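You operate a simulated robot arm through the tools that you are given. There is no shell and no other tool.

You are at the controls of a simulated two-armed robot. One attempt, no reset.

JOB
Pick up the filter from the top of the bagging bench with one hand, pass it to the other hand and put it on the top of the level table. Set down upright: filter.

Only the result counts: the job must be done as asked and must still hold three seconds after the hand-in. Knocking over, shifting, dropping, spilling or breaking anything else fails it.

ROBOT AND FRAMES
Two 7-joint arms with two-finger parallel grippers on one trunk, on a base that moves. Base frame: it is fixed to the floor where the robot stands at the start and does not move with it; the origin is under the middle of the robot, x ahead of it, y to its left, z up. Readings come in cm, degrees, newtons and seconds.
The left shoulder is at the start at [3, 11.9, 93.5], the right one opposite. With the tool pointing down near the work surface each hand reaches from about 28 to 68 cm from the robot's upright axis, wherever it stands, measured 20 degrees to its own side. Places, roughly: filter [0, -225, 75]; top of the level table (58x15 cm) [-118, 88, 78]. Payload 3.43 kg a hand.
The TCP of each hand is the grasp point between the finger pads, 3 cm short of the fingertips. In the tool frame z runs along the fingers and y along their closing line. Largest opening 9.4 cm; finger width 2.8, thickness 1; the body of the gripper, 5 by 9.6 cm, starts 5.5 cm behind the TCP.
Orientation is that of the tool frame in the base frame, as a unit quaternion [w, x, y, z]. With the fingers straight down and closing along the base's y, the tool's x points along the base's -x, its y along +y and its z along -z.

CONTROLS
- The arms move only by the tool drive_tool. It takes "left_increments", "right_increments" or both (then of equal length, played together; a hand with none holds still); each is text: rows parted by semicolons, each of 7 numbers parted by spaces: the shift along the base's x, y, z in units of 40 mm (1.0 is 40 mm), then the turn, a rotation vector about the base's x, y, z in units of 4 degrees (1.0 is 4 degrees), then the gripper command, from -1 (fully open) to 1 (shut), values between in proportion. In form: dx dy dz ax ay az gripper; .... A call has 1 to 20 rows; each row shifts and turns the commanded pose from where the row before left it. A call with a number of a shift or a turn outside -1 to 1 is refused whole. Each row takes 0.2 s and may step no farther than 5 cm and 8.6 degrees from the row before; otherwise, or with a gripper value out of range, the whole call is refused. Where a pose cannot be reached the arm comes as near as it can. A force on the tool above 40 N (or 10 N above the force at the start of the call, whichever is more), or a blocked arm, ends the call early, and 0.2 s more pass. Each finger travels about 7.2 cm/s and halts on what it meets, pressing with about 24 N; the grip force reading is that of the motor and also rises with nothing between the fingers. The clock runs only during rows and for 0.2 s after the last one: add rows that do not move to give the fingers time. It gives the time, the measured TCP pose, the force on the tool (base axes), the opening and the grip force at its end, in the units of the frame above (readings bear some noise), with the torque about the TCP (base axes, N m) and any sound that the robot's microphone picked up.
- Cameras (640 x 400 px; columns grow to the right, rows downward): "scene" is now at [5.62, -0.55, 165.39]; the picture's right is [-0.06, -1.00, 0.00], its down [-0.65, 0.04, -0.76] and it looks along [0.76, -0.05, -0.65] (base axes); focal length 248 px, centre (320, 200). "left" rides on the left gripper at [7.6, -1.4, -10.3] in its tool frame; the picture's right is [0.18, 0.98, 0.00], its down [-0.75, 0.14, -0.64] and it looks along [-0.63, 0.12, 0.77] (tool axes); focal length 243 px, centre (320, 200). "right" rides on the right gripper at [7.6, 1.4, -10.2] in its tool frame; the picture's right is [-0.18, 0.98, 0.00], its down [-0.75, -0.14, -0.64] and it looks along [-0.63, -0.12, 0.77] (tool axes); focal length 243 px, centre (320, 200). There is no depth. A picture from a camera that has moved, and an enlarged one, comes with that camera's place and axes in the base frame and with its lens.
- camera(camera): a new picture of that camera. The clock stands still meanwhile.
- lift_body(by): moves the trunk up (or, below 0, down) by that many cm; the arms and the scene camera ride with it, the base frame stays. It gives what a move gives, with no picture.
- drive_base(legs): drives the robot by 1 to 6 legs, each [ahead, turn to the left] in cm and degrees, along the robot's own axes; the way and the turn of a leg run together, so that a leg with both is an arc; at most 150 cm and 180 degrees a leg. The arms and the cameras ride along, it lands a little off, and it stops where it bumps. It gives what a move gives.
- pan_tilt(pan, tilt): turns the head with the scene camera to pan (to the left, within 143 degrees either way) and tilt (down, from -29 to 69), counted from straight ahead of the robot. It gives what a move gives.
- inspect(camera, box): a new picture of the part [left, top, right, bottom] of that camera's present view, enlarged. The clock stands still meanwhile.
- sign_off(): hands the job in; it is judged then, once.

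Places have to be worked out from the pictures, the camera data and where the tool is seen. Open the grippers and draw the arms clear of the work before you hand the job in, unless the task says otherwise.

The tools are called after "Request:" as a command line: name --argument value ..., lists and objects as JSON in quotes. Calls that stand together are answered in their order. drive_tool: Moves the arms, as the interface text tells. Its arguments: {"type":"object","properties":{"left_increments":{"type":"string"},"right_increments":{"type":"string"}},"required":[]} The other tools are called the same way: lift_body (by) moves the trunk up or down; drive_base (legs) drives the base; pan_tilt (pan, tilt) turns the head that bears the scene camera; camera (camera) takes a picture; inspect (camera, box) takes an enlarged picture of a part of a camera's view; sign_off () hands the job in.

At the start:

```text
t: 0.0
left_tool_pos: [45.96, 24.19, 108.77]
left_tcp_rot: [0.0, 0.0, 1.0, 0.0]
left_contact_force: [-0.5, 0.2, -0.6]
left_ft_torque: [0.01, 0.01, -0.01]
left_width: 9.4
left_grasp_force: 0.1
right_tool_pos: [47.16, -15.32, 107.89]
right_tcp_rot: [0.0, 0.0, 1.0, 0.0]
right_contact_force: [0.1, 0.7, 0.4]
right_ft_torque: [-0.02, -0.03, 0.02]
right_width: 9.39
right_grasp_force: 0.0
trunk travel left (down, up): [-20.0, 21.0]
robot x, y, heading: [0.34, -0.07, -0.1]
head pan, tilt (commanded): [-3.5, 40.7]
```

scene: 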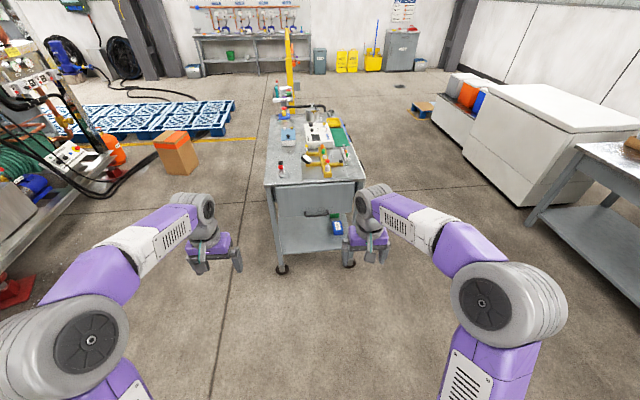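
right: 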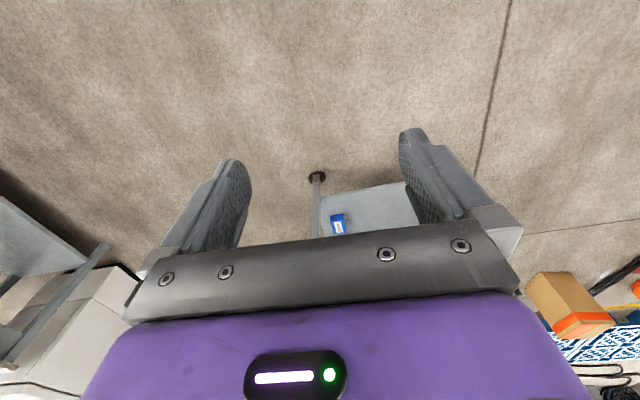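
left: 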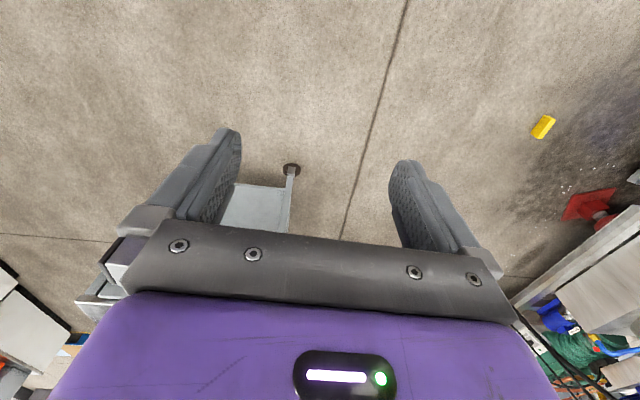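

The start picture shows a bench ahead, and the filter should be off to my right at about [0, -225]. I turn the head right to look at it.

Request:
pan_tilt --pan -90 --tilt 25

Request:
camera --camera "scene"

Request:
pan_tilt --pan 140 --tilt 25

Request:
camera --camera "scene"

```text
t: 1.6
left_tool_pos: [46.02, 24.14, 108.74]
left_tcp_rot: [0.0, 0.0, 1.0, 0.001]
left_contact_force: [0.8, 1.1, -0.5]
left_ft_torque: [-0.01, 0.0, 0.0]
left_width: 9.41
left_grasp_force: 0.0
right_tool_pos: [47.05, -15.43, 107.96]
right_tcp_rot: [0.0, 0.001, 1.0, 0.0]
right_contact_force: [-0.5, -0.5, -0.1]
right_ft_torque: [-0.01, -0.02, -0.01]
right_width: 9.41
right_grasp_force: 0.0
trunk travel left (down, up): [-20.0, 21.0]
robot x, y, heading: [-0.03, -0.03, 0.1]
head pan, tilt (commanded): [-90.0, 25.0]
```

```text
taken
camera scene: at [-2.81, -9.24, 167.82], right [-1.0, 0.0, 0.0], down [0.0, 0.42, -0.91], along [0.0, -0.91, -0.42], focal length 248 px, centre (320, 200)
```

scene: 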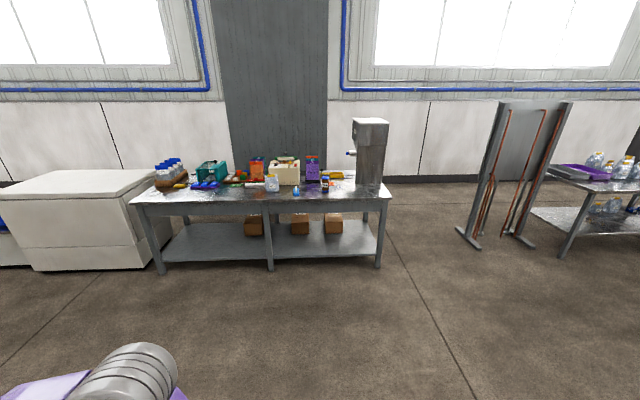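

```text
t: 4.9
left_tool_pos: [46.03, 24.13, 108.73]
left_tcp_rot: [0.0, 0.0, 1.0, 0.0]
left_contact_force: [-0.8, -0.8, -0.2]
left_ft_torque: [0.01, -0.05, 0.02]
left_width: 9.38
left_grasp_force: 0.1
right_tool_pos: [47.05, -15.47, 107.98]
right_tcp_rot: [0.0, 0.001, 1.0, 0.001]
right_contact_force: [-0.6, -0.1, 0.0]
right_ft_torque: [0.01, -0.01, -0.01]
right_width: 9.42
right_grasp_force: 0.1
trunk travel left (down, up): [-20.0, 21.0]
robot x, y, heading: [-0.14, -0.23, 0.3]
head pan, tilt (commanded): [140.0, 25.0]
```

```text
taken
camera scene: at [-9.88, 5.9, 167.82], right [0.64, 0.77, 0.0], down [0.32, -0.27, -0.91], along [-0.69, 0.58, -0.42], focal length 248 px, centre (320, 200)
```

scene: 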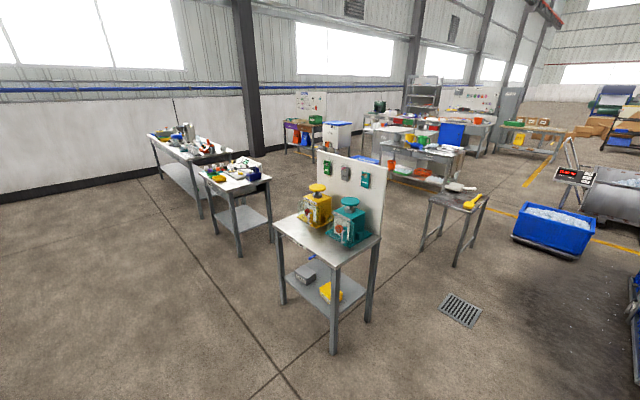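

The level table is the one with the yellow and teal levels, in front of the board. I zoom in on it, and then on the bagging bench.

Request:
inspect --camera "scene" --box '[260, 140, 400, 260]'

Request:
pan_tilt --pan -90 --tilt 25

Request:
inspect --camera "scene" --box '[130, 110, 400, 210]'

Request:
inspect --camera "scene" --box '[240, 140, 360, 205]'

```text
3.33 times, centred on (330, 200) of scene
camera zoom: at [-9.88, 5.9, 167.82], right [0.64, 0.77, 0.0], down [0.32, -0.27, -0.91], along [-0.69, 0.58, -0.42], focal length 828 px, centre (287, 200)
```

zoom: 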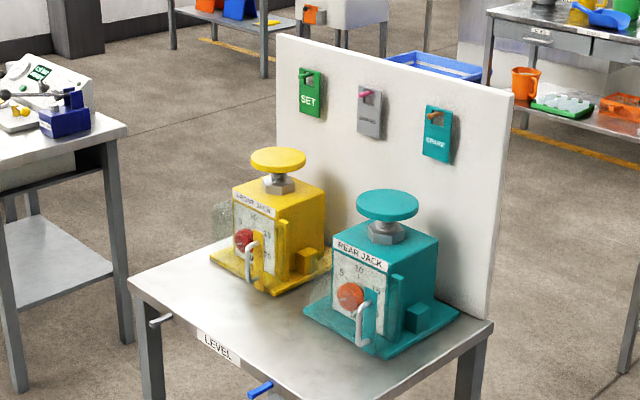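

```text
t: 8.2
left_tool_pos: [45.97, 24.14, 108.79]
left_tcp_rot: [0.0, 0.0, 1.0, 0.0]
left_contact_force: [0.2, -0.5, -0.5]
left_ft_torque: [0.03, -0.01, 0.0]
left_width: 9.38
left_grasp_force: 0.1
right_tool_pos: [47.02, -15.42, 107.83]
right_tcp_rot: [0.0, 0.0, 1.0, -0.001]
right_contact_force: [-0.4, 0.0, 0.9]
right_ft_torque: [0.0, -0.03, 0.0]
right_width: 9.4
right_grasp_force: 0.1
trunk travel left (down, up): [-20.0, 21.0]
robot x, y, heading: [0.27, -0.02, 0.1]
head pan, tilt (commanded): [-90.0, 25.0]
```

```text
2.37 times, centred on (265, 160) of scene
camera zoom: at [-2.82, -9.24, 167.82], right [-1.0, 0.0, 0.0], down [0.0, 0.42, -0.91], along [0.0, -0.91, -0.42], focal length 589 px, centre (450, 295)
```

zoom: 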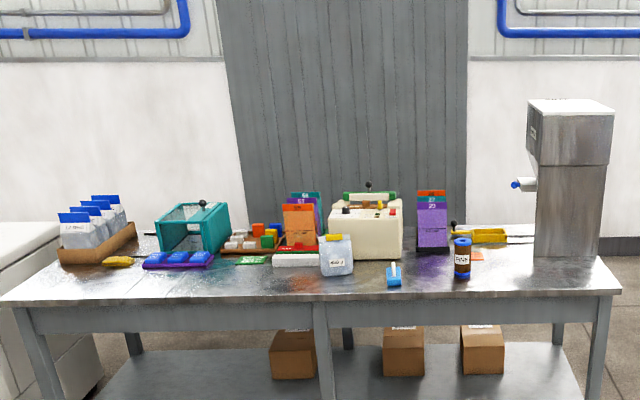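

```text
5.33 times, centred on (300, 172) of scene
camera zoom: at [-2.82, -9.24, 167.82], right [-1.0, 0.0, 0.0], down [0.0, 0.42, -0.91], along [0.0, -0.91, -0.42], focal length 1325 px, centre (427, 347)
```

zoom: 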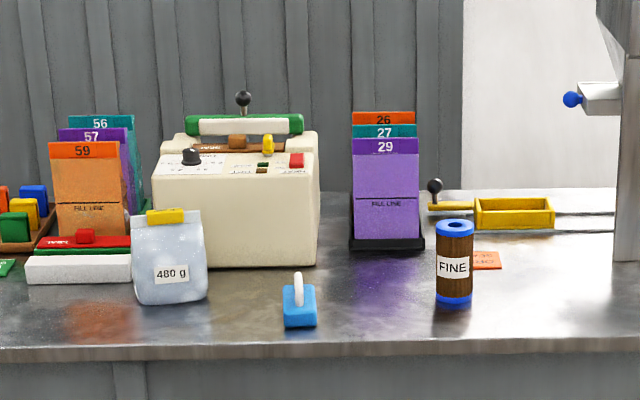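

The filter looks to be the brown cylinder with blue caps marked FINE, near x≈-8, y≈-230, standing upright about 20 cm behind the front edge. I turn right to face the bench and drive closer. Then I'll measure again.

Request:
drive_base --legs '[[0, -90]]'

Request:
pan_tilt --pan 0 --tilt 30

Request:
camera --camera "scene"

```text
t: 12.4
left_tool_pos: [24.24, -46.01, 108.68]
left_tcp_rot: [0.0, 0.706, 0.708, 0.0]
left_contact_force: [-0.2, -0.4, 0.3]
left_ft_torque: [0.03, 0.01, 0.02]
left_width: 9.4
left_grasp_force: 0.0
right_tool_pos: [-15.33, -47.16, 107.92]
right_tcp_rot: [0.0, 0.707, 0.708, 0.001]
right_contact_force: [0.0, 0.3, 0.1]
right_ft_torque: [0.0, 0.0, 0.04]
right_width: 9.4
right_grasp_force: 0.0
trunk travel left (down, up): [-20.0, 21.0]
robot x, y, heading: [0.13, -0.22, -90.1]
head pan, tilt (commanded): [-90.0, 25.0]
```

```text
t: 14.0
left_tool_pos: [24.41, -45.96, 108.72]
left_tcp_rot: [0.001, 0.706, 0.708, 0.0]
left_contact_force: [-1.0, -0.6, 0.5]
left_ft_torque: [-0.02, 0.0, 0.04]
left_width: 9.4
left_grasp_force: 0.1
right_tool_pos: [-15.44, -47.17, 107.83]
right_tcp_rot: [0.0, 0.706, 0.708, 0.001]
right_contact_force: [0.4, -0.8, 0.2]
right_ft_torque: [-0.02, -0.02, 0.01]
right_width: 9.39
right_grasp_force: 0.0
trunk travel left (down, up): [-20.0, 21.0]
robot x, y, heading: [-0.15, 0.16, -89.9]
head pan, tilt (commanded): [0.0, 30.0]
```

```text
taken
camera scene: at [0.19, -6.07, 167.03], right [-1.0, 0.0, 0.0], down [0.0, 0.5, -0.87], along [0.0, -0.87, -0.5], focal length 248 px, centre (320, 200)
```

scene: 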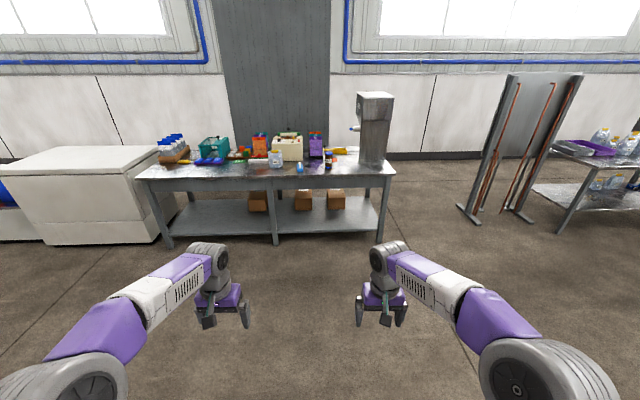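

The turn landed cleanly at heading -90. I drive ahead about 120 cm with a slight S-curve to the left, so the filter ends up on the right-hand side.

Request:
drive_base --legs '[[60, 7], [60, -7]]'

Request:
camera --camera "scene"

Request:
inspect --camera "scene" --box '[220, 60, 460, 210]'

```text
t: 20.4
left_tool_pos: [29.71, -165.93, 108.83]
left_tcp_rot: [0.0, 0.715, 0.7, 0.001]
left_contact_force: [0.5, -0.5, 0.0]
left_ft_torque: [0.01, 0.02, -0.01]
left_width: 9.41
left_grasp_force: 0.1
right_tool_pos: [-9.94, -166.14, 107.91]
right_tcp_rot: [0.0, 0.715, 0.7, 0.0]
right_contact_force: [-0.3, -0.2, 0.1]
right_ft_torque: [0.04, 0.0, 0.02]
right_width: 9.39
right_grasp_force: 0.0
trunk travel left (down, up): [-20.0, 21.0]
robot x, y, heading: [6.13, -119.52, -91.1]
head pan, tilt (commanded): [0.0, 30.0]
```

```text
taken
camera scene: at [6.42, -125.51, 167.02], right [-1.0, 0.02, 0.0], down [0.01, 0.5, -0.87], along [-0.02, -0.87, -0.5], focal length 248 px, centre (320, 200)
```

scene: 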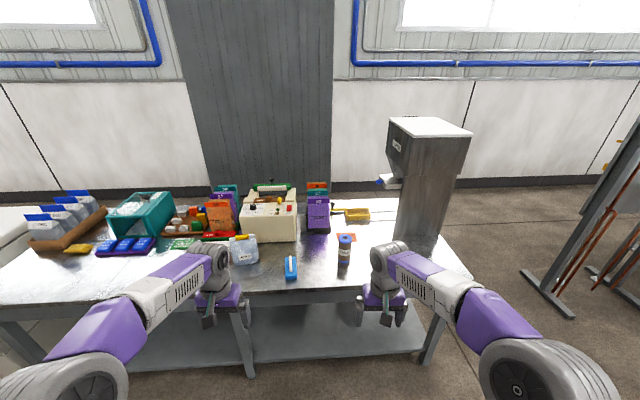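

```text
2.67 times, centred on (340, 135) of scene
camera zoom: at [6.42, -125.51, 167.02], right [-1.0, 0.02, 0.0], down [0.01, 0.5, -0.87], along [-0.02, -0.87, -0.5], focal length 662 px, centre (267, 373)
```

zoom: 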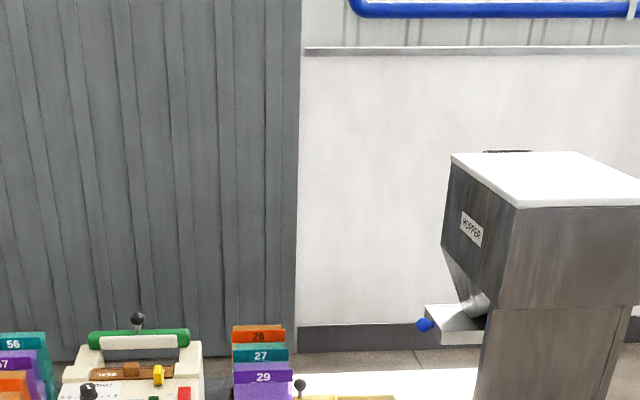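

I zoom in on the filter and its neighbours to fix its position.

Request:
inspect --camera "scene" --box '[300, 210, 396, 270]'

Request:
inspect --camera "scene" --box '[220, 180, 476, 340]'

```text
6.67 times, centred on (348, 240) of scene
camera zoom: at [6.42, -125.51, 167.02], right [-1.0, 0.02, 0.0], down [0.01, 0.5, -0.87], along [-0.02, -0.87, -0.5], focal length 1656 px, centre (133, -67)
```

zoom: 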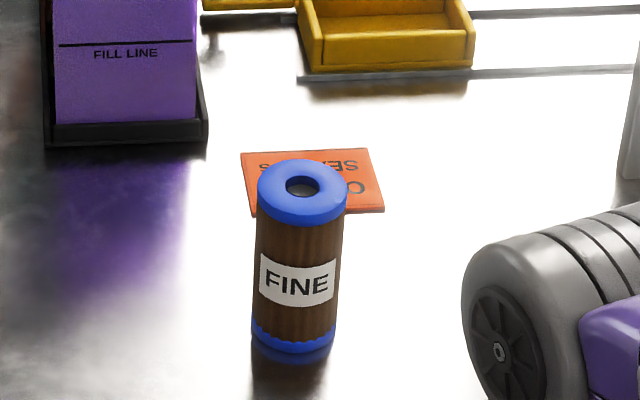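

```text
2.50 times, centred on (348, 260) of scene
camera zoom: at [6.42, -125.51, 167.02], right [-1.0, 0.02, 0.0], down [0.01, 0.5, -0.87], along [-0.02, -0.87, -0.5], focal length 621 px, centre (250, 50)
```

zoom: 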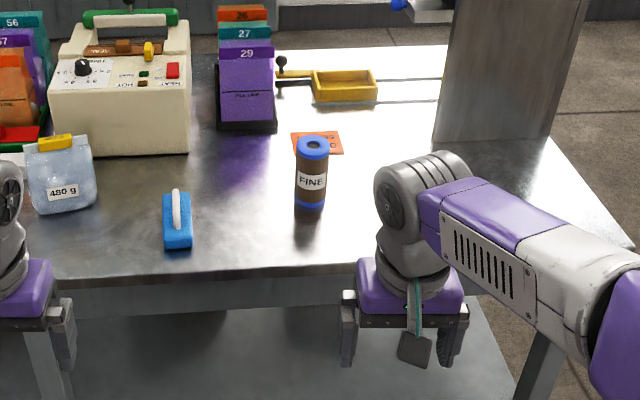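

The filter is upright, about 7 cm in diameter and 13 cm tall, near [-8, -221], with clear space around it. Before going in, I test in free air whether the right arm can tilt its fingers forward to about 56° from vertical at bench height. That would leave the top of the filter free for the left hand.

Request:
drive_tool --right_increments "0.03 -0.16 -0.46 -1 0.02 0 -1; 0.03 -0.16 -0.46 -1 0.02 0 -1; 0.03 -0.16 -0.46 -1 0.02 0 -1; 0.03 -0.16 -0.46 -1 0.02 0 -1; 0.03 -0.16 -0.46 -1 0.02 0 -1; 0.03 -0.16 -0.46 -1 0.02 0 -1; 0.03 -0.16 -0.46 -1 0.02 0 -1; 0.03 -0.16 -0.46 -1 0.02 0 -1; 0.03 -0.16 -0.46 -1 0.02 0 -1; 0.03 -0.16 -0.46 -1 0.02 0 -1; 0.03 -0.16 -0.46 -1 0.02 0 -1; 0.03 -0.16 -0.46 -1 0.02 0 -1; 0.03 -0.16 -0.46 -1 0.02 0 -1; 0.03 -0.16 -0.46 -1 0.02 0 -1; 0 0 0 0 0 0 -1"

Request:
camera --camera "scene"

Request:
camera --camera "right"

```text
t: 23.6
left_tool_pos: [29.6, -165.88, 108.8]
left_tcp_rot: [0.0, 0.715, 0.7, 0.001]
left_contact_force: [0.8, 0.0, -0.4]
left_ft_torque: [-0.01, -0.01, 0.03]
left_width: 9.42
left_grasp_force: 0.1
right_tool_pos: [-8.25, -175.14, 82.28]
right_tcp_rot: [0.33, 0.631, 0.618, -0.335]
right_contact_force: [1.1, -0.4, -1.6]
right_ft_torque: [0.03, 0.02, 0.0]
right_width: 9.39
right_grasp_force: 0.0
trunk travel left (down, up): [-20.0, 21.0]
robot x, y, heading: [6.47, -119.21, -91.2]
head pan, tilt (commanded): [0.0, 30.0]
```

```text
taken
camera scene: at [6.43, -125.42, 167.03], right [-1.0, 0.02, 0.0], down [0.01, 0.5, -0.87], along [-0.02, -0.87, -0.5], focal length 248 px, centre (320, 200)
```

scene: 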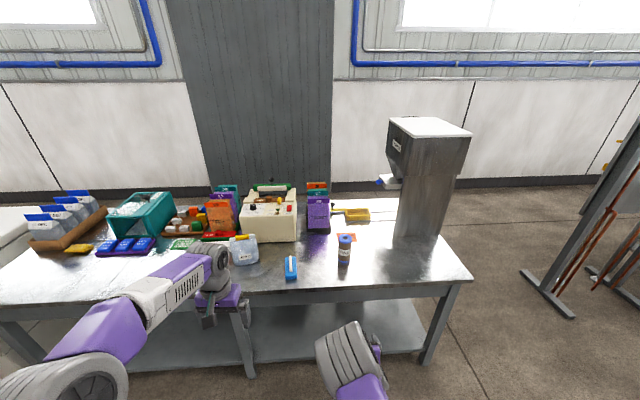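

```text
taken
camera right: at [-6.55, -162.26, 81.62], right [0.98, -0.12, 0.15], down [-0.14, 0.11, 0.98], along [-0.14, -0.99, 0.1], focal length 243 px, centre (320, 200)
```

right: 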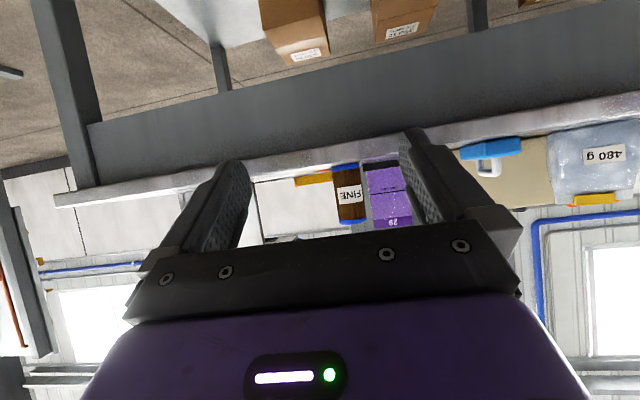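

The tilt works: the tool is at 56° with the TCP at z 82. The right wrist camera now sees the bench nearly edge-on, so I zoom in on the filter to measure heights.

Request:
inspect --camera "right" --box '[290, 140, 410, 240]'

Request:
inspect --camera "right" --box '[230, 100, 550, 260]'

```text
4.00 times, centred on (350, 190) of right
camera zoom: at [-6.55, -162.26, 81.62], right [0.98, -0.12, 0.15], down [-0.14, 0.11, 0.98], along [-0.14, -0.99, 0.1], focal length 970 px, centre (200, 240)
```

zoom: 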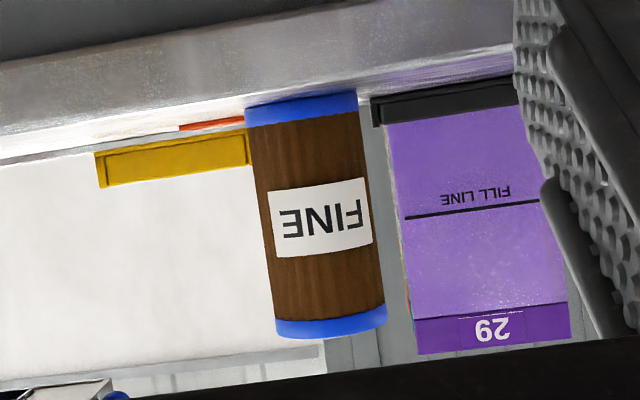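

```text
2.00 times, centred on (390, 180) of right
camera zoom: at [-6.55, -162.26, 81.62], right [0.98, -0.12, 0.15], down [-0.14, 0.11, 0.98], along [-0.14, -0.99, 0.1], focal length 485 px, centre (180, 240)
```

zoom: 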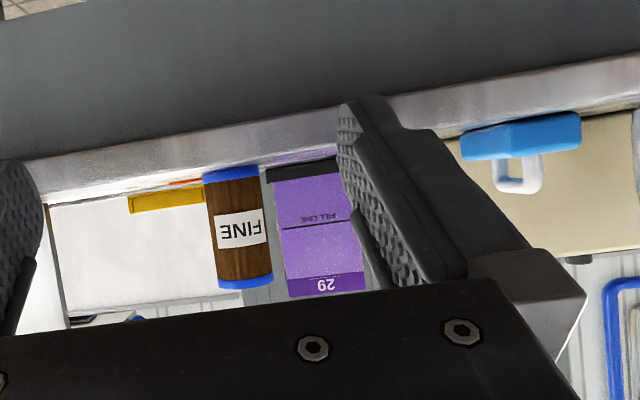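

Triangulating both views gives a bench top at z≈79.5. The filter's axis is near (-7.4, -218.5), with its top at about z 92.5 and a diameter of about 6.4. I draw both hands back and up, take the right tilt to 60°, and drive in.

Request:
drive_tool --right_increments "0 0.5 0.5 -0.2 0 0 -1; 0 0.5 0.5 -0.2 0 0 -1; 0 0.5 0.5 -0.2 0 0 -1; 0 0.5 0.5 -0.2 0 0 -1; 0 0.5 0.5 -0.2 0 0 -1; 0 0 0 0 0 0 -1" --left_increments "0 0.4 0.3 0 0 0 -1; 0 0.4 0.3 0 0 0 -1; 0 0.4 0.3 0 0 0 -1; 0 0.4 0.3 0 0 0 -1; 0 0.4 0.3 0 0 0 -1; 0 0 0 0 0 0 -1"

Request:
drive_base --legs '[[43, 1]]'

Request:
pan_tilt --pan -10 --tilt 50

Request:
camera --camera "scene"

Request:
camera --camera "right"

```text
t: 25.0
left_tool_pos: [29.72, -157.98, 114.62]
left_tcp_rot: [0.0, 0.714, 0.7, 0.001]
left_contact_force: [-0.3, 0.3, 0.9]
left_ft_torque: [-0.01, -0.03, 0.01]
left_width: 9.4
left_grasp_force: 0.1
right_tool_pos: [-8.28, -165.27, 92.1]
right_tcp_rot: [0.351, 0.618, 0.606, -0.356]
right_contact_force: [0.8, -0.3, -0.2]
right_ft_torque: [0.01, -0.02, 0.02]
right_width: 9.39
right_grasp_force: 0.1
trunk travel left (down, up): [-20.0, 21.0]
robot x, y, heading: [6.6, -119.63, -91.4]
head pan, tilt (commanded): [0.0, 30.0]
```

```text
t: 27.6
left_tool_pos: [29.17, -200.89, 114.67]
left_tcp_rot: [0.001, 0.712, 0.702, 0.001]
left_contact_force: [-0.1, 1.1, -0.2]
left_ft_torque: [0.03, 0.02, -0.02]
left_width: 9.42
left_grasp_force: 0.1
right_tool_pos: [-8.81, -208.3, 91.94]
right_tcp_rot: [0.352, 0.617, 0.608, -0.355]
right_contact_force: [0.2, -0.5, 0.2]
right_ft_torque: [0.04, 0.01, 0.0]
right_width: 9.4
right_grasp_force: 0.1
trunk travel left (down, up): [-20.0, 21.0]
robot x, y, heading: [5.5, -162.01, -90.9]
head pan, tilt (commanded): [0.0, 30.0]
```

```text
t: 28.5
left_tool_pos: [29.12, -200.84, 114.66]
left_tcp_rot: [-0.001, 0.712, 0.702, 0.0]
left_contact_force: [0.1, -0.8, -0.6]
left_ft_torque: [0.0, 0.01, 0.01]
left_width: 9.42
left_grasp_force: 0.0
right_tool_pos: [-8.78, -208.23, 92.08]
right_tcp_rot: [0.352, 0.617, 0.608, -0.354]
right_contact_force: [0.6, -0.5, 0.6]
right_ft_torque: [0.0, 0.01, -0.02]
right_width: 9.41
right_grasp_force: 0.0
trunk travel left (down, up): [-20.0, 21.0]
robot x, y, heading: [5.36, -162.43, -90.9]
head pan, tilt (commanded): [-10.0, 50.0]
```

```text
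taken
camera scene: at [4.39, -166.91, 164.08], right [-0.98, 0.19, 0.0], down [0.14, 0.75, -0.64], along [-0.12, -0.63, -0.77], focal length 248 px, centre (320, 200)
```

scene: 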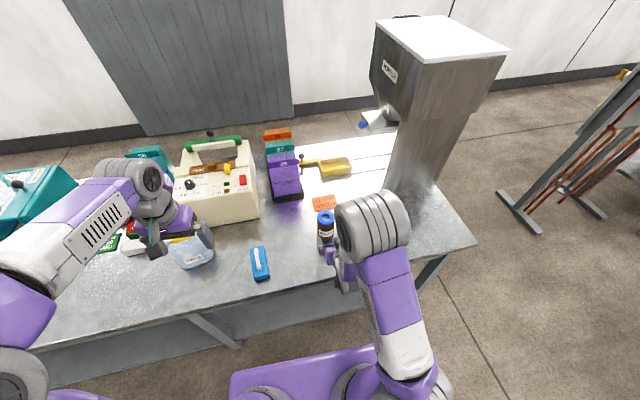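

```text
taken
camera right: at [-7.09, -195.54, 90.54], right [0.98, -0.11, 0.16], down [-0.14, 0.18, 0.97], along [-0.13, -0.98, 0.16], focal length 243 px, centre (320, 200)
```

right: 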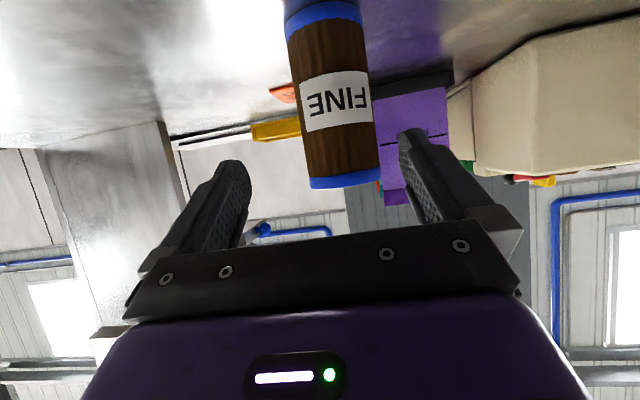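

The fingers are still short of the filter. Both wrist views agree on the filter's axis at x≈-7.4, y≈-218.1 and its top at z≈92.7. I lower to grasp height z≈85.3 and centre in x before going forward.

Request:
drive_tool --right_increments "0.09 0 -0.42 0 0 0 -1; 0.09 0 -0.42 0 0 0 -1; 0.09 0 -0.42 0 0 0 -1; 0.08 0 -0.42 0 0 0 -1; 0 0 0 0 0 0 -1"

Request:
camera --camera "right"

Request:
inspect --camera "scene" --box '[270, 170, 430, 290]'

```text
t: 29.7
left_tool_pos: [29.04, -200.94, 114.66]
left_tcp_rot: [0.0, 0.712, 0.702, 0.001]
left_contact_force: [0.1, 0.1, 0.2]
left_ft_torque: [0.0, 0.02, -0.01]
left_width: 9.39
left_grasp_force: 0.0
right_tool_pos: [-7.13, -208.36, 85.3]
right_tcp_rot: [0.353, 0.617, 0.608, -0.355]
right_contact_force: [0.1, 0.5, 0.1]
right_ft_torque: [-0.03, -0.01, -0.05]
right_width: 9.4
right_grasp_force: 0.1
trunk travel left (down, up): [-20.0, 21.0]
robot x, y, heading: [5.76, -162.78, -90.7]
head pan, tilt (commanded): [-10.0, 50.0]
```

```text
taken
camera right: at [-5.44, -195.58, 83.77], right [0.98, -0.11, 0.16], down [-0.14, 0.18, 0.97], along [-0.13, -0.98, 0.16], focal length 243 px, centre (320, 200)
```

right: 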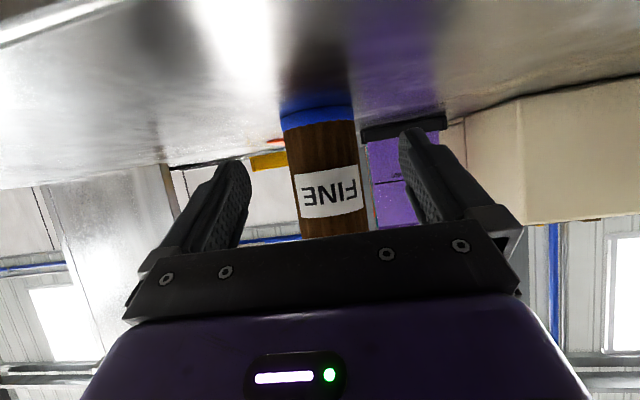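

```text
3.33 times, centred on (350, 230) of scene
camera zoom: at [4.38, -166.89, 164.08], right [-0.98, 0.19, 0.0], down [0.14, 0.75, -0.64], along [-0.12, -0.63, -0.77], focal length 828 px, centre (220, 100)
```

zoom: 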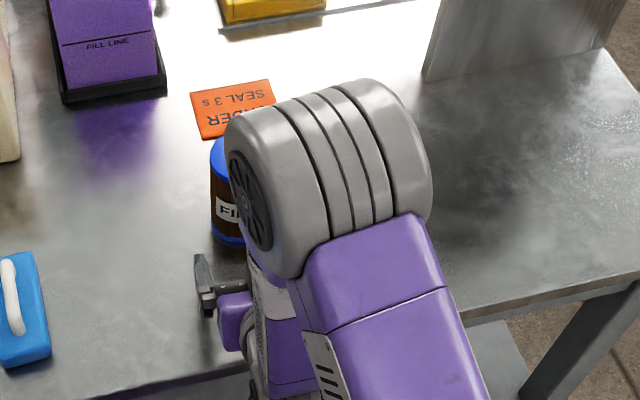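

The filter is centred between the fingers. Before moving forward, I check where the right arm's links are by looking from the left wrist camera.

Request:
camera --camera "left"

Request:
camera --camera "scene"

```text
taken
camera left: at [27.91, -193.13, 124.89], right [0.99, 0.17, 0.0], down [0.13, -0.76, 0.64], along [0.11, -0.63, -0.77], focal length 243 px, centre (320, 200)
```

left: 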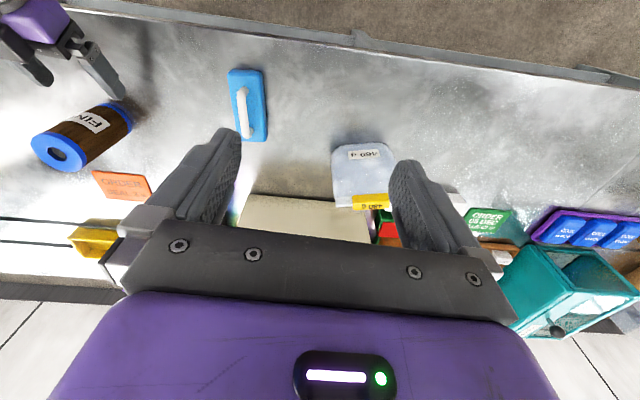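

```text
taken
camera scene: at [4.38, -166.89, 164.08], right [-0.98, 0.19, 0.0], down [0.14, 0.75, -0.64], along [-0.12, -0.63, -0.77], focal length 248 px, centre (320, 200)
```

scene: 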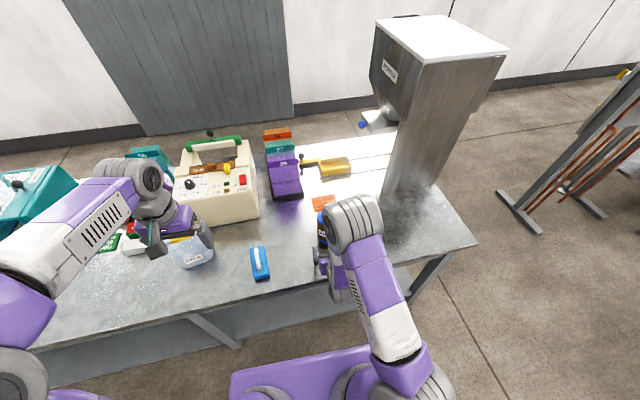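

The left wrist view shows the right fingers approaching the filter with nothing in the way. I advance the right hand about 8.8 cm so the TCP sits just short of the filter's axis.

Request:
drive_tool --right_increments "-0.01 -0.37 0 0 0 0 -1; -0.01 -0.37 0 0 0 0 -1; -0.01 -0.37 0 0 0 0 -1; -0.01 -0.37 0 0 0 0 -1; -0.01 -0.37 0 0 0 0 -1; -0.01 -0.35 0 0 0 0 -1; 0 0 0 0 0 0 -1"

Request:
camera --camera "right"

Request:
inspect --camera "left" --box '[0, 0, 240, 200]'

```text
t: 31.3
left_tool_pos: [29.19, -200.92, 114.71]
left_tcp_rot: [0.0, 0.712, 0.702, 0.0]
left_contact_force: [0.4, -0.3, 0.3]
left_ft_torque: [0.0, -0.02, -0.01]
left_width: 9.41
left_grasp_force: 0.1
right_tool_pos: [-7.54, -217.24, 85.36]
right_tcp_rot: [0.352, 0.618, 0.607, -0.355]
right_contact_force: [-0.4, 0.6, -0.5]
right_ft_torque: [-0.03, 0.02, -0.03]
right_width: 9.41
right_grasp_force: 0.1
trunk travel left (down, up): [-20.0, 21.0]
robot x, y, heading: [5.48, -162.21, -90.8]
head pan, tilt (commanded): [-10.0, 50.0]
```

```text
taken
camera right: at [-5.93, -204.4, 83.82], right [0.98, -0.11, 0.16], down [-0.14, 0.18, 0.97], along [-0.13, -0.98, 0.16], focal length 243 px, centre (320, 200)
```

right: 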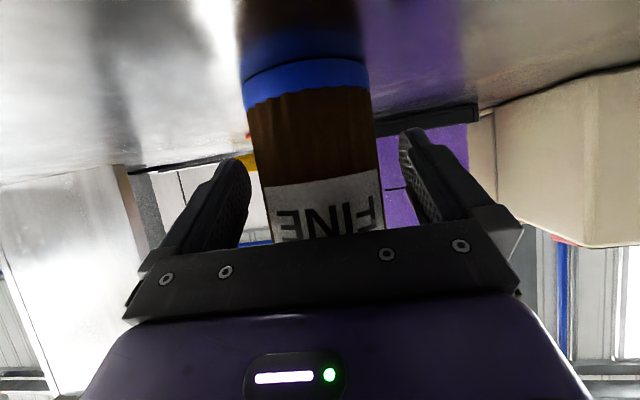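

```text
2.00 times, centred on (120, 100) of left
camera zoom: at [27.92, -193.14, 124.89], right [0.99, 0.17, 0.0], down [0.13, -0.76, 0.64], along [0.11, -0.63, -0.77], focal length 485 px, centre (720, 400)
```

zoom: 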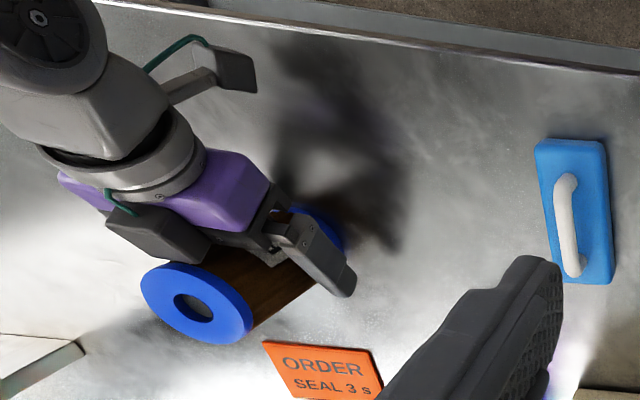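

The fingers now straddle the filter, with a clear gap on both sides. I zoom in from the left camera to see what sits on the upper side of the right gripper.

Request:
inspect --camera "left" --box '[0, 40, 140, 180]'

```text
2.86 times, centred on (70, 110) of left
camera zoom: at [27.92, -193.14, 124.89], right [0.99, 0.17, 0.0], down [0.13, -0.76, 0.64], along [0.11, -0.63, -0.77], focal length 693 px, centre (1034, 457)
```

zoom: 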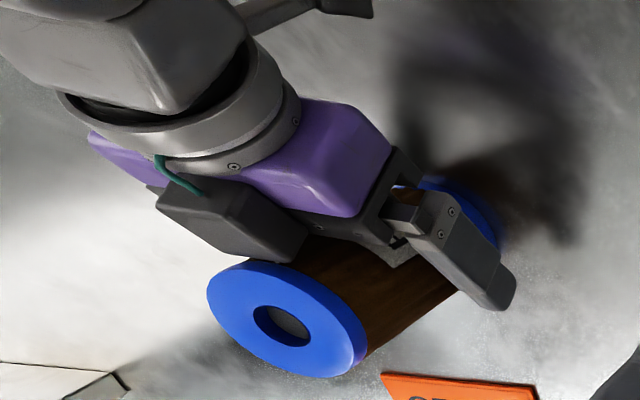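

A dark module sits on the upper side of the gripper just behind the filter's top. It doesn't touch, and the handover geometry still clears it. I close the right fingers.

Request:
drive_tool --right_increments "0 0 0 0 0 0 0; 0 0 0 0 0 0 0.5; 0 0 0 0 0 0 1; 0 0 0 0 0 0 1; 0 0 0 0 0 0 1; 0 0 0 0 0 0 1"

Request:
camera --camera "right"

Request:
inspect --camera "left" --box '[0, 40, 140, 180]'

```text
t: 32.7
left_tool_pos: [29.14, -200.93, 114.65]
left_tcp_rot: [0.0, 0.712, 0.702, 0.0]
left_contact_force: [0.3, -1.2, 0.2]
left_ft_torque: [0.0, 0.0, -0.01]
left_width: 9.39
left_grasp_force: 0.2
right_tool_pos: [-7.57, -217.04, 85.23]
right_tcp_rot: [0.352, 0.617, 0.608, -0.355]
right_contact_force: [-0.4, -0.4, -0.3]
right_ft_torque: [0.0, -0.05, -0.01]
right_width: 6.69
right_grasp_force: 24.0
trunk travel left (down, up): [-20.0, 21.0]
robot x, y, heading: [5.49, -162.35, -90.9]
head pan, tilt (commanded): [-10.0, 50.0]
```

```text
taken
camera right: at [-5.93, -204.39, 83.83], right [0.98, -0.11, 0.16], down [-0.14, 0.18, 0.97], along [-0.13, -0.98, 0.16], focal length 243 px, centre (320, 200)
```

right: 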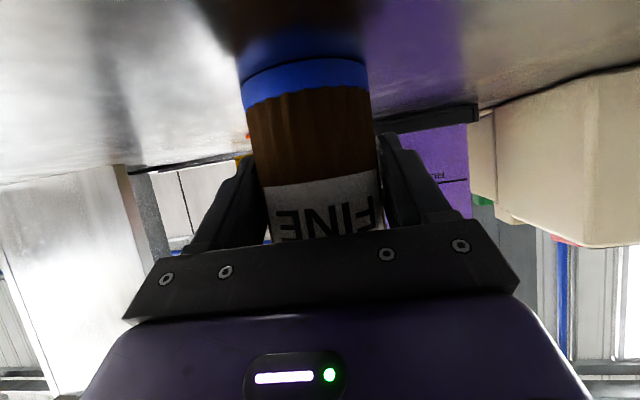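

```text
2.86 times, centred on (70, 110) of left
camera zoom: at [27.92, -193.15, 124.88], right [0.99, 0.17, 0.0], down [0.13, -0.76, 0.64], along [0.11, -0.63, -0.77], focal length 693 px, centre (1034, 457)
```

zoom: 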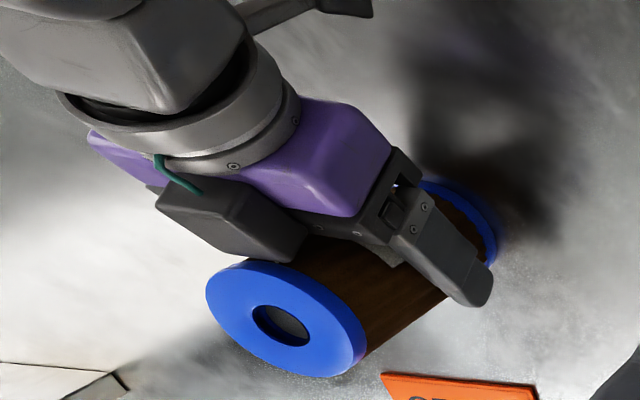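

The grip is firm: 6.69 cm opening at 24 N. I lift the filter straight up about 10 cm and check it.

Request:
drive_tool --right_increments "0 0 0.15 0 0 0 1; 0 0 0.25 0 0 0 1; 0 0 0.35 0 0 0 1; 0 0 0.35 0 0 0 1; 0 0 0.35 0 0 0 1; 0 0 0.35 0 0 0 1; 0 0 0.35 0 0 0 1; 0 0 0.35 0 0 0 1; 0 0 0 0 0 0 1"

Request:
camera --camera "right"

Request:
camera --camera "left"

```text
t: 34.7
left_tool_pos: [29.21, -200.98, 114.66]
left_tcp_rot: [0.0, 0.712, 0.702, 0.0]
left_contact_force: [0.0, 0.3, 0.3]
left_ft_torque: [0.0, -0.05, 0.0]
left_width: 9.4
left_grasp_force: 0.0
right_tool_pos: [-7.68, -217.15, 95.23]
right_tcp_rot: [0.351, 0.618, 0.608, -0.355]
right_contact_force: [-0.5, 0.4, -0.5]
right_ft_torque: [0.03, -0.02, -0.02]
right_width: 6.64
right_grasp_force: 23.8
trunk travel left (down, up): [-20.0, 21.0]
robot x, y, heading: [6.16, -162.17, -90.9]
head pan, tilt (commanded): [-10.0, 50.0]
```

```text
taken
camera right: at [-5.98, -204.4, 93.81], right [0.98, -0.11, 0.16], down [-0.14, 0.18, 0.97], along [-0.13, -0.98, 0.16], focal length 243 px, centre (320, 200)
```

right: 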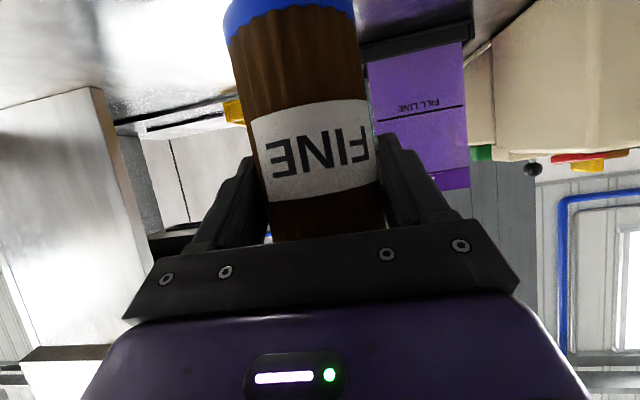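

```text
taken
camera left: at [27.91, -193.18, 124.88], right [0.99, 0.17, 0.0], down [0.13, -0.76, 0.64], along [0.11, -0.63, -0.77], focal length 243 px, centre (320, 200)
```

left: 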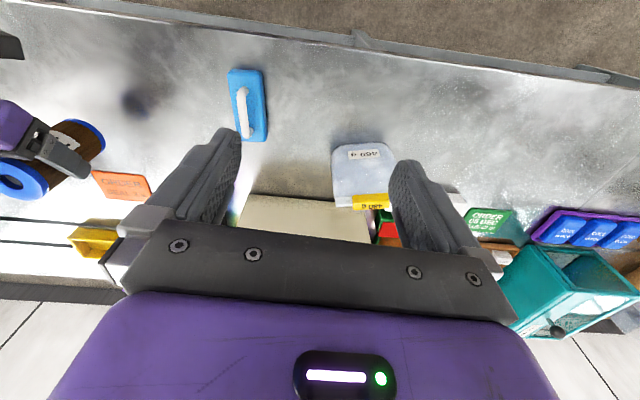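

In the wrist picture the filter has moved relative to the fingers: the label sits lower than it did before the lift. I zoom in from both cameras to see whether it slipped or tilted.

Request:
inspect --camera "left" --box '[0, 80, 140, 220]'

Request:
pan_tilt --pan -14 --tilt 45

Request:
inspect --camera "scene" --box '[220, 120, 420, 270]'

```text
2.86 times, centred on (70, 150) of left
camera zoom: at [27.91, -193.18, 124.88], right [0.99, 0.17, 0.0], down [0.13, -0.76, 0.64], along [0.11, -0.63, -0.77], focal length 693 px, centre (1034, 343)
```

zoom: 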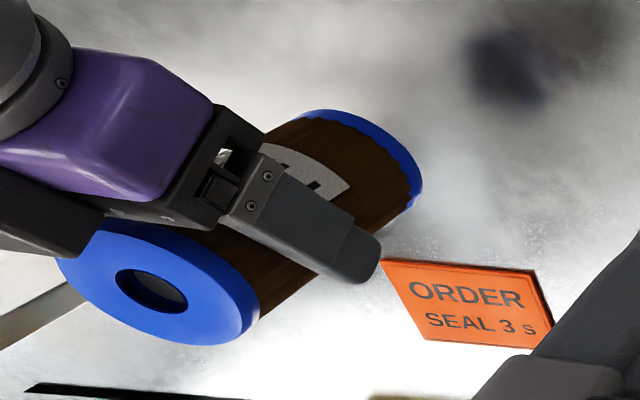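

```text
t: 35.3
left_tool_pos: [29.26, -200.8, 114.71]
left_tcp_rot: [0.0, 0.711, 0.703, 0.0]
left_contact_force: [-0.3, 0.4, -0.3]
left_ft_torque: [0.0, -0.04, 0.01]
left_width: 9.41
left_grasp_force: 0.0
right_tool_pos: [-7.82, -217.09, 95.46]
right_tcp_rot: [0.352, 0.617, 0.607, -0.356]
right_contact_force: [0.6, 0.0, -0.8]
right_ft_torque: [0.0, -0.03, 0.0]
right_width: 6.61
right_grasp_force: 24.2
trunk travel left (down, up): [-20.0, 21.0]
robot x, y, heading: [5.57, -162.21, -91.0]
head pan, tilt (commanded): [-14.0, 45.0]
```

```text
2.67 times, centred on (320, 195) of scene
camera zoom: at [3.75, -167.21, 164.76], right [-0.97, 0.26, 0.0], down [0.18, 0.68, -0.71], along [-0.18, -0.68, -0.71], focal length 662 px, centre (320, 213)
```

zoom: 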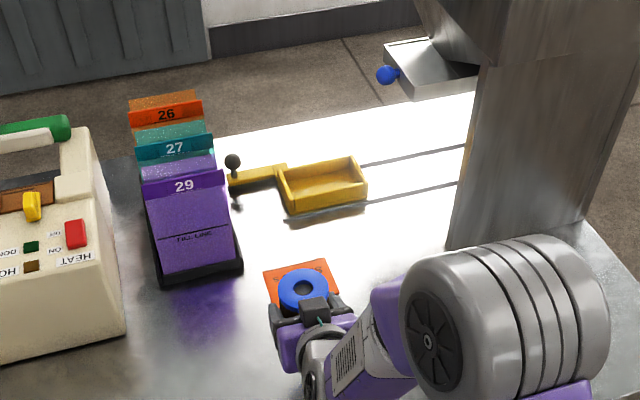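

The filter slid down in the fingers during the lift. I check whether it's still creeping now that the arm is at rest.

Request:
camera --camera "right"

Request:
drive_tool --right_increments "0 0 0 0 0 0 1; 0 0 0 0 0 0 1; 0 0 0 0 0 0 1; 0 0 0 0 0 0 1; 0 0 0 0 0 0 1"

Request:
camera --camera "right"

```text
taken
camera right: at [-5.98, -204.41, 93.81], right [0.98, -0.11, 0.16], down [-0.14, 0.18, 0.97], along [-0.13, -0.98, 0.16], focal length 243 px, centre (320, 200)
```

right: 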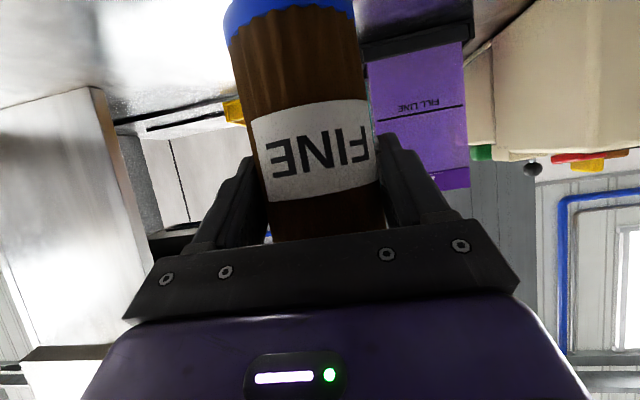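

```text
t: 36.5
left_tool_pos: [29.07, -200.98, 114.6]
left_tcp_rot: [0.0, 0.712, 0.702, 0.0]
left_contact_force: [0.3, 0.2, 0.1]
left_ft_torque: [-0.02, -0.03, 0.01]
left_width: 9.41
left_grasp_force: 0.0
right_tool_pos: [-7.76, -217.15, 95.31]
right_tcp_rot: [0.352, 0.617, 0.608, -0.355]
right_contact_force: [-0.2, -0.1, -1.1]
right_ft_torque: [0.04, -0.02, -0.01]
right_width: 6.61
right_grasp_force: 23.8
trunk travel left (down, up): [-20.0, 21.0]
robot x, y, heading: [5.27, -162.4, -90.5]
head pan, tilt (commanded): [-14.0, 45.0]
```

```text
taken
camera right: at [-5.99, -204.41, 93.81], right [0.98, -0.11, 0.16], down [-0.14, 0.18, 0.97], along [-0.13, -0.98, 0.16], focal length 243 px, centre (320, 200)
```

right: 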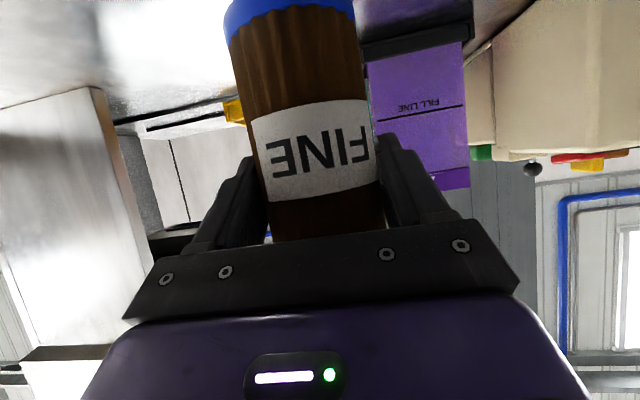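

The filter has stopped moving and still hangs upright, now gripped about 4 cm below its top. I make a small slow lift of 2 cm to see whether it slips again when moved.

Request:
drive_tool --right_increments "0 0 0.1 0 0 0 1; 0 0 0.1 0 0 0 1; 0 0 0.1 0 0 0 1; 0 0 0.1 0 0 0 1; 0 0 0.1 0 0 0 1; 0 0 0 0 0 0 1"

Request:
camera --camera "right"

Request:
inspect --camera "left" --box '[0, 80, 140, 220]'

```text
t: 37.9
left_tool_pos: [29.02, -200.83, 114.7]
left_tcp_rot: [0.0, 0.712, 0.702, 0.001]
left_contact_force: [0.0, -0.5, -0.6]
left_ft_torque: [-0.01, 0.02, 0.02]
left_width: 9.39
left_grasp_force: 0.0
right_tool_pos: [-7.75, -216.85, 97.27]
right_tcp_rot: [0.352, 0.617, 0.608, -0.354]
right_contact_force: [-0.4, -0.5, -1.4]
right_ft_torque: [0.03, -0.01, -0.01]
right_width: 6.62
right_grasp_force: 23.9
trunk travel left (down, up): [-20.0, 21.0]
robot x, y, heading: [5.75, -161.97, -90.9]
head pan, tilt (commanded): [-14.0, 45.0]
```

```text
taken
camera right: at [-5.96, -204.28, 95.77], right [0.98, -0.11, 0.16], down [-0.14, 0.18, 0.97], along [-0.13, -0.98, 0.16], focal length 243 px, centre (320, 200)
```

right: 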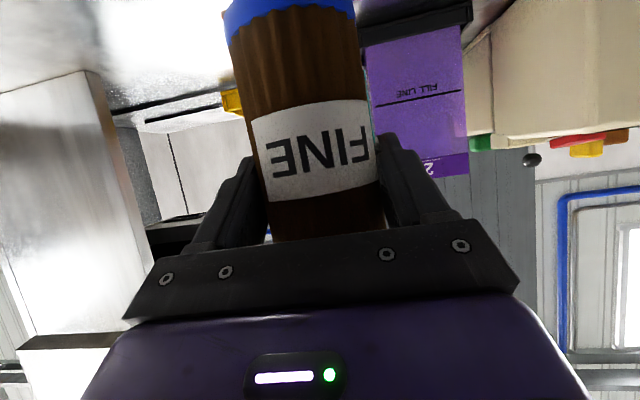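

```text
2.86 times, centred on (70, 150) of left
camera zoom: at [27.91, -193.16, 124.88], right [0.99, 0.17, 0.0], down [0.13, -0.76, 0.64], along [0.11, -0.63, -0.77], focal length 693 px, centre (1034, 343)
```

zoom: 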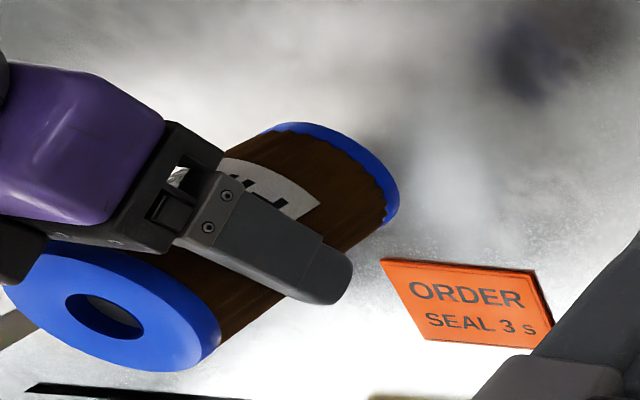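

There was no further slip: the grip is now about 9 cm above the filter's base, which leaves too little top for the left hand. I set the filter back down on its spot, and will grip again closer to its centre of mass.

Request:
drive_tool --right_increments "0 0 -0.3 0 0 0 1; 0 0 -0.4 0 0 0 1; 0 0 -0.4 0 0 0 1; 0 0 -0.4 0 0 0 1; 0 0 -0.3 0 0 0 1; 0 0 -0.15 0 0 0 1; 0 0 -0.1 0 0 0 1; 0 0 0 0 0 0 1"

Request:
inspect --camera "left" --box '[0, 40, 140, 180]'

Request:
camera --camera "right"

```text
t: 39.7
left_tool_pos: [29.14, -200.96, 114.77]
left_tcp_rot: [0.0, 0.712, 0.702, 0.0]
left_contact_force: [-1.2, 0.3, -0.2]
left_ft_torque: [-0.02, 0.0, 0.02]
left_width: 9.38
left_grasp_force: 0.0
right_tool_pos: [-7.65, -217.12, 88.96]
right_tcp_rot: [0.352, 0.617, 0.607, -0.355]
right_contact_force: [-0.2, 0.5, -1.4]
right_ft_torque: [0.04, -0.02, 0.01]
right_width: 6.63
right_grasp_force: 24.1
trunk travel left (down, up): [-20.0, 21.0]
robot x, y, heading: [5.37, -162.28, -90.9]
head pan, tilt (commanded): [-14.0, 45.0]
```

```text
2.86 times, centred on (70, 110) of left
camera zoom: at [27.91, -193.15, 124.88], right [0.99, 0.17, 0.0], down [0.13, -0.76, 0.64], along [0.11, -0.63, -0.77], focal length 693 px, centre (1034, 457)
```

zoom: 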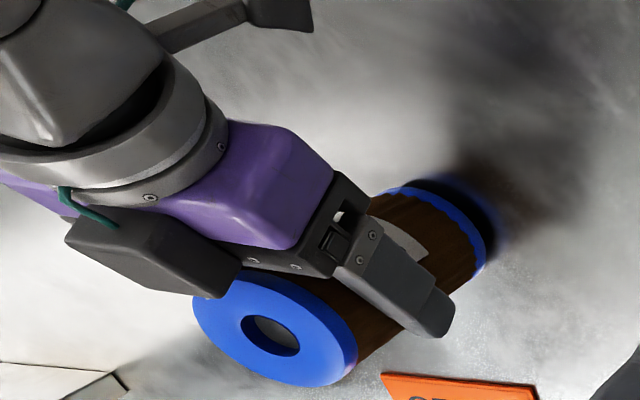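

```text
taken
camera right: at [-6.03, -204.48, 87.56], right [0.98, -0.11, 0.16], down [-0.14, 0.18, 0.97], along [-0.13, -0.98, 0.16], focal length 243 px, centre (320, 200)
```

right: 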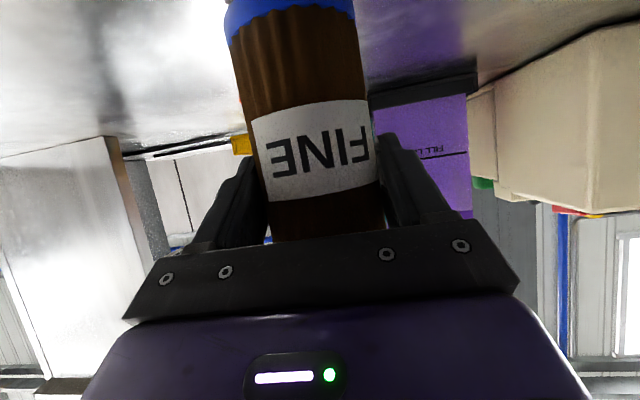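

The filter's top is at about z 93.3, compared with 92.7 when it stood on the bench, so about 0.6 cm remains. I lower in small steps.

Request:
drive_tool --right_increments "0 0 -0.05 0 0 0 1; 0 0 -0.05 0 0 0 1; 0 0 -0.04 0 0 0 1; 0 0 0 0 0 0 1"

Request:
inspect --camera "left" --box '[0, 40, 140, 180]'

```text
t: 40.7
left_tool_pos: [29.25, -200.97, 114.6]
left_tcp_rot: [0.0, 0.712, 0.702, 0.0]
left_contact_force: [0.3, 1.1, -0.3]
left_ft_torque: [-0.03, 0.04, -0.01]
left_width: 9.41
left_grasp_force: 0.1
right_tool_pos: [-7.64, -217.06, 88.61]
right_tcp_rot: [0.352, 0.617, 0.607, -0.355]
right_contact_force: [0.7, 0.2, -2.0]
right_ft_torque: [0.0, 0.02, 0.01]
right_width: 6.6
right_grasp_force: 24.0
trunk travel left (down, up): [-20.0, 21.0]
robot x, y, heading: [5.78, -162.28, -90.8]
head pan, tilt (commanded): [-14.0, 45.0]
```

```text
2.86 times, centred on (70, 110) of left
camera zoom: at [27.91, -193.16, 124.88], right [0.99, 0.17, 0.0], down [0.13, -0.76, 0.64], along [0.11, -0.63, -0.77], focal length 693 px, centre (1034, 457)
```

zoom: 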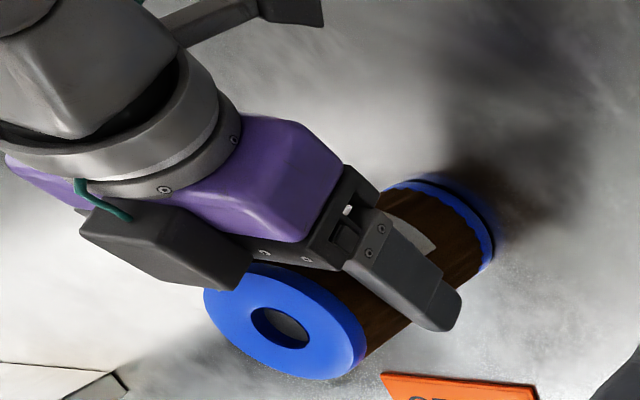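

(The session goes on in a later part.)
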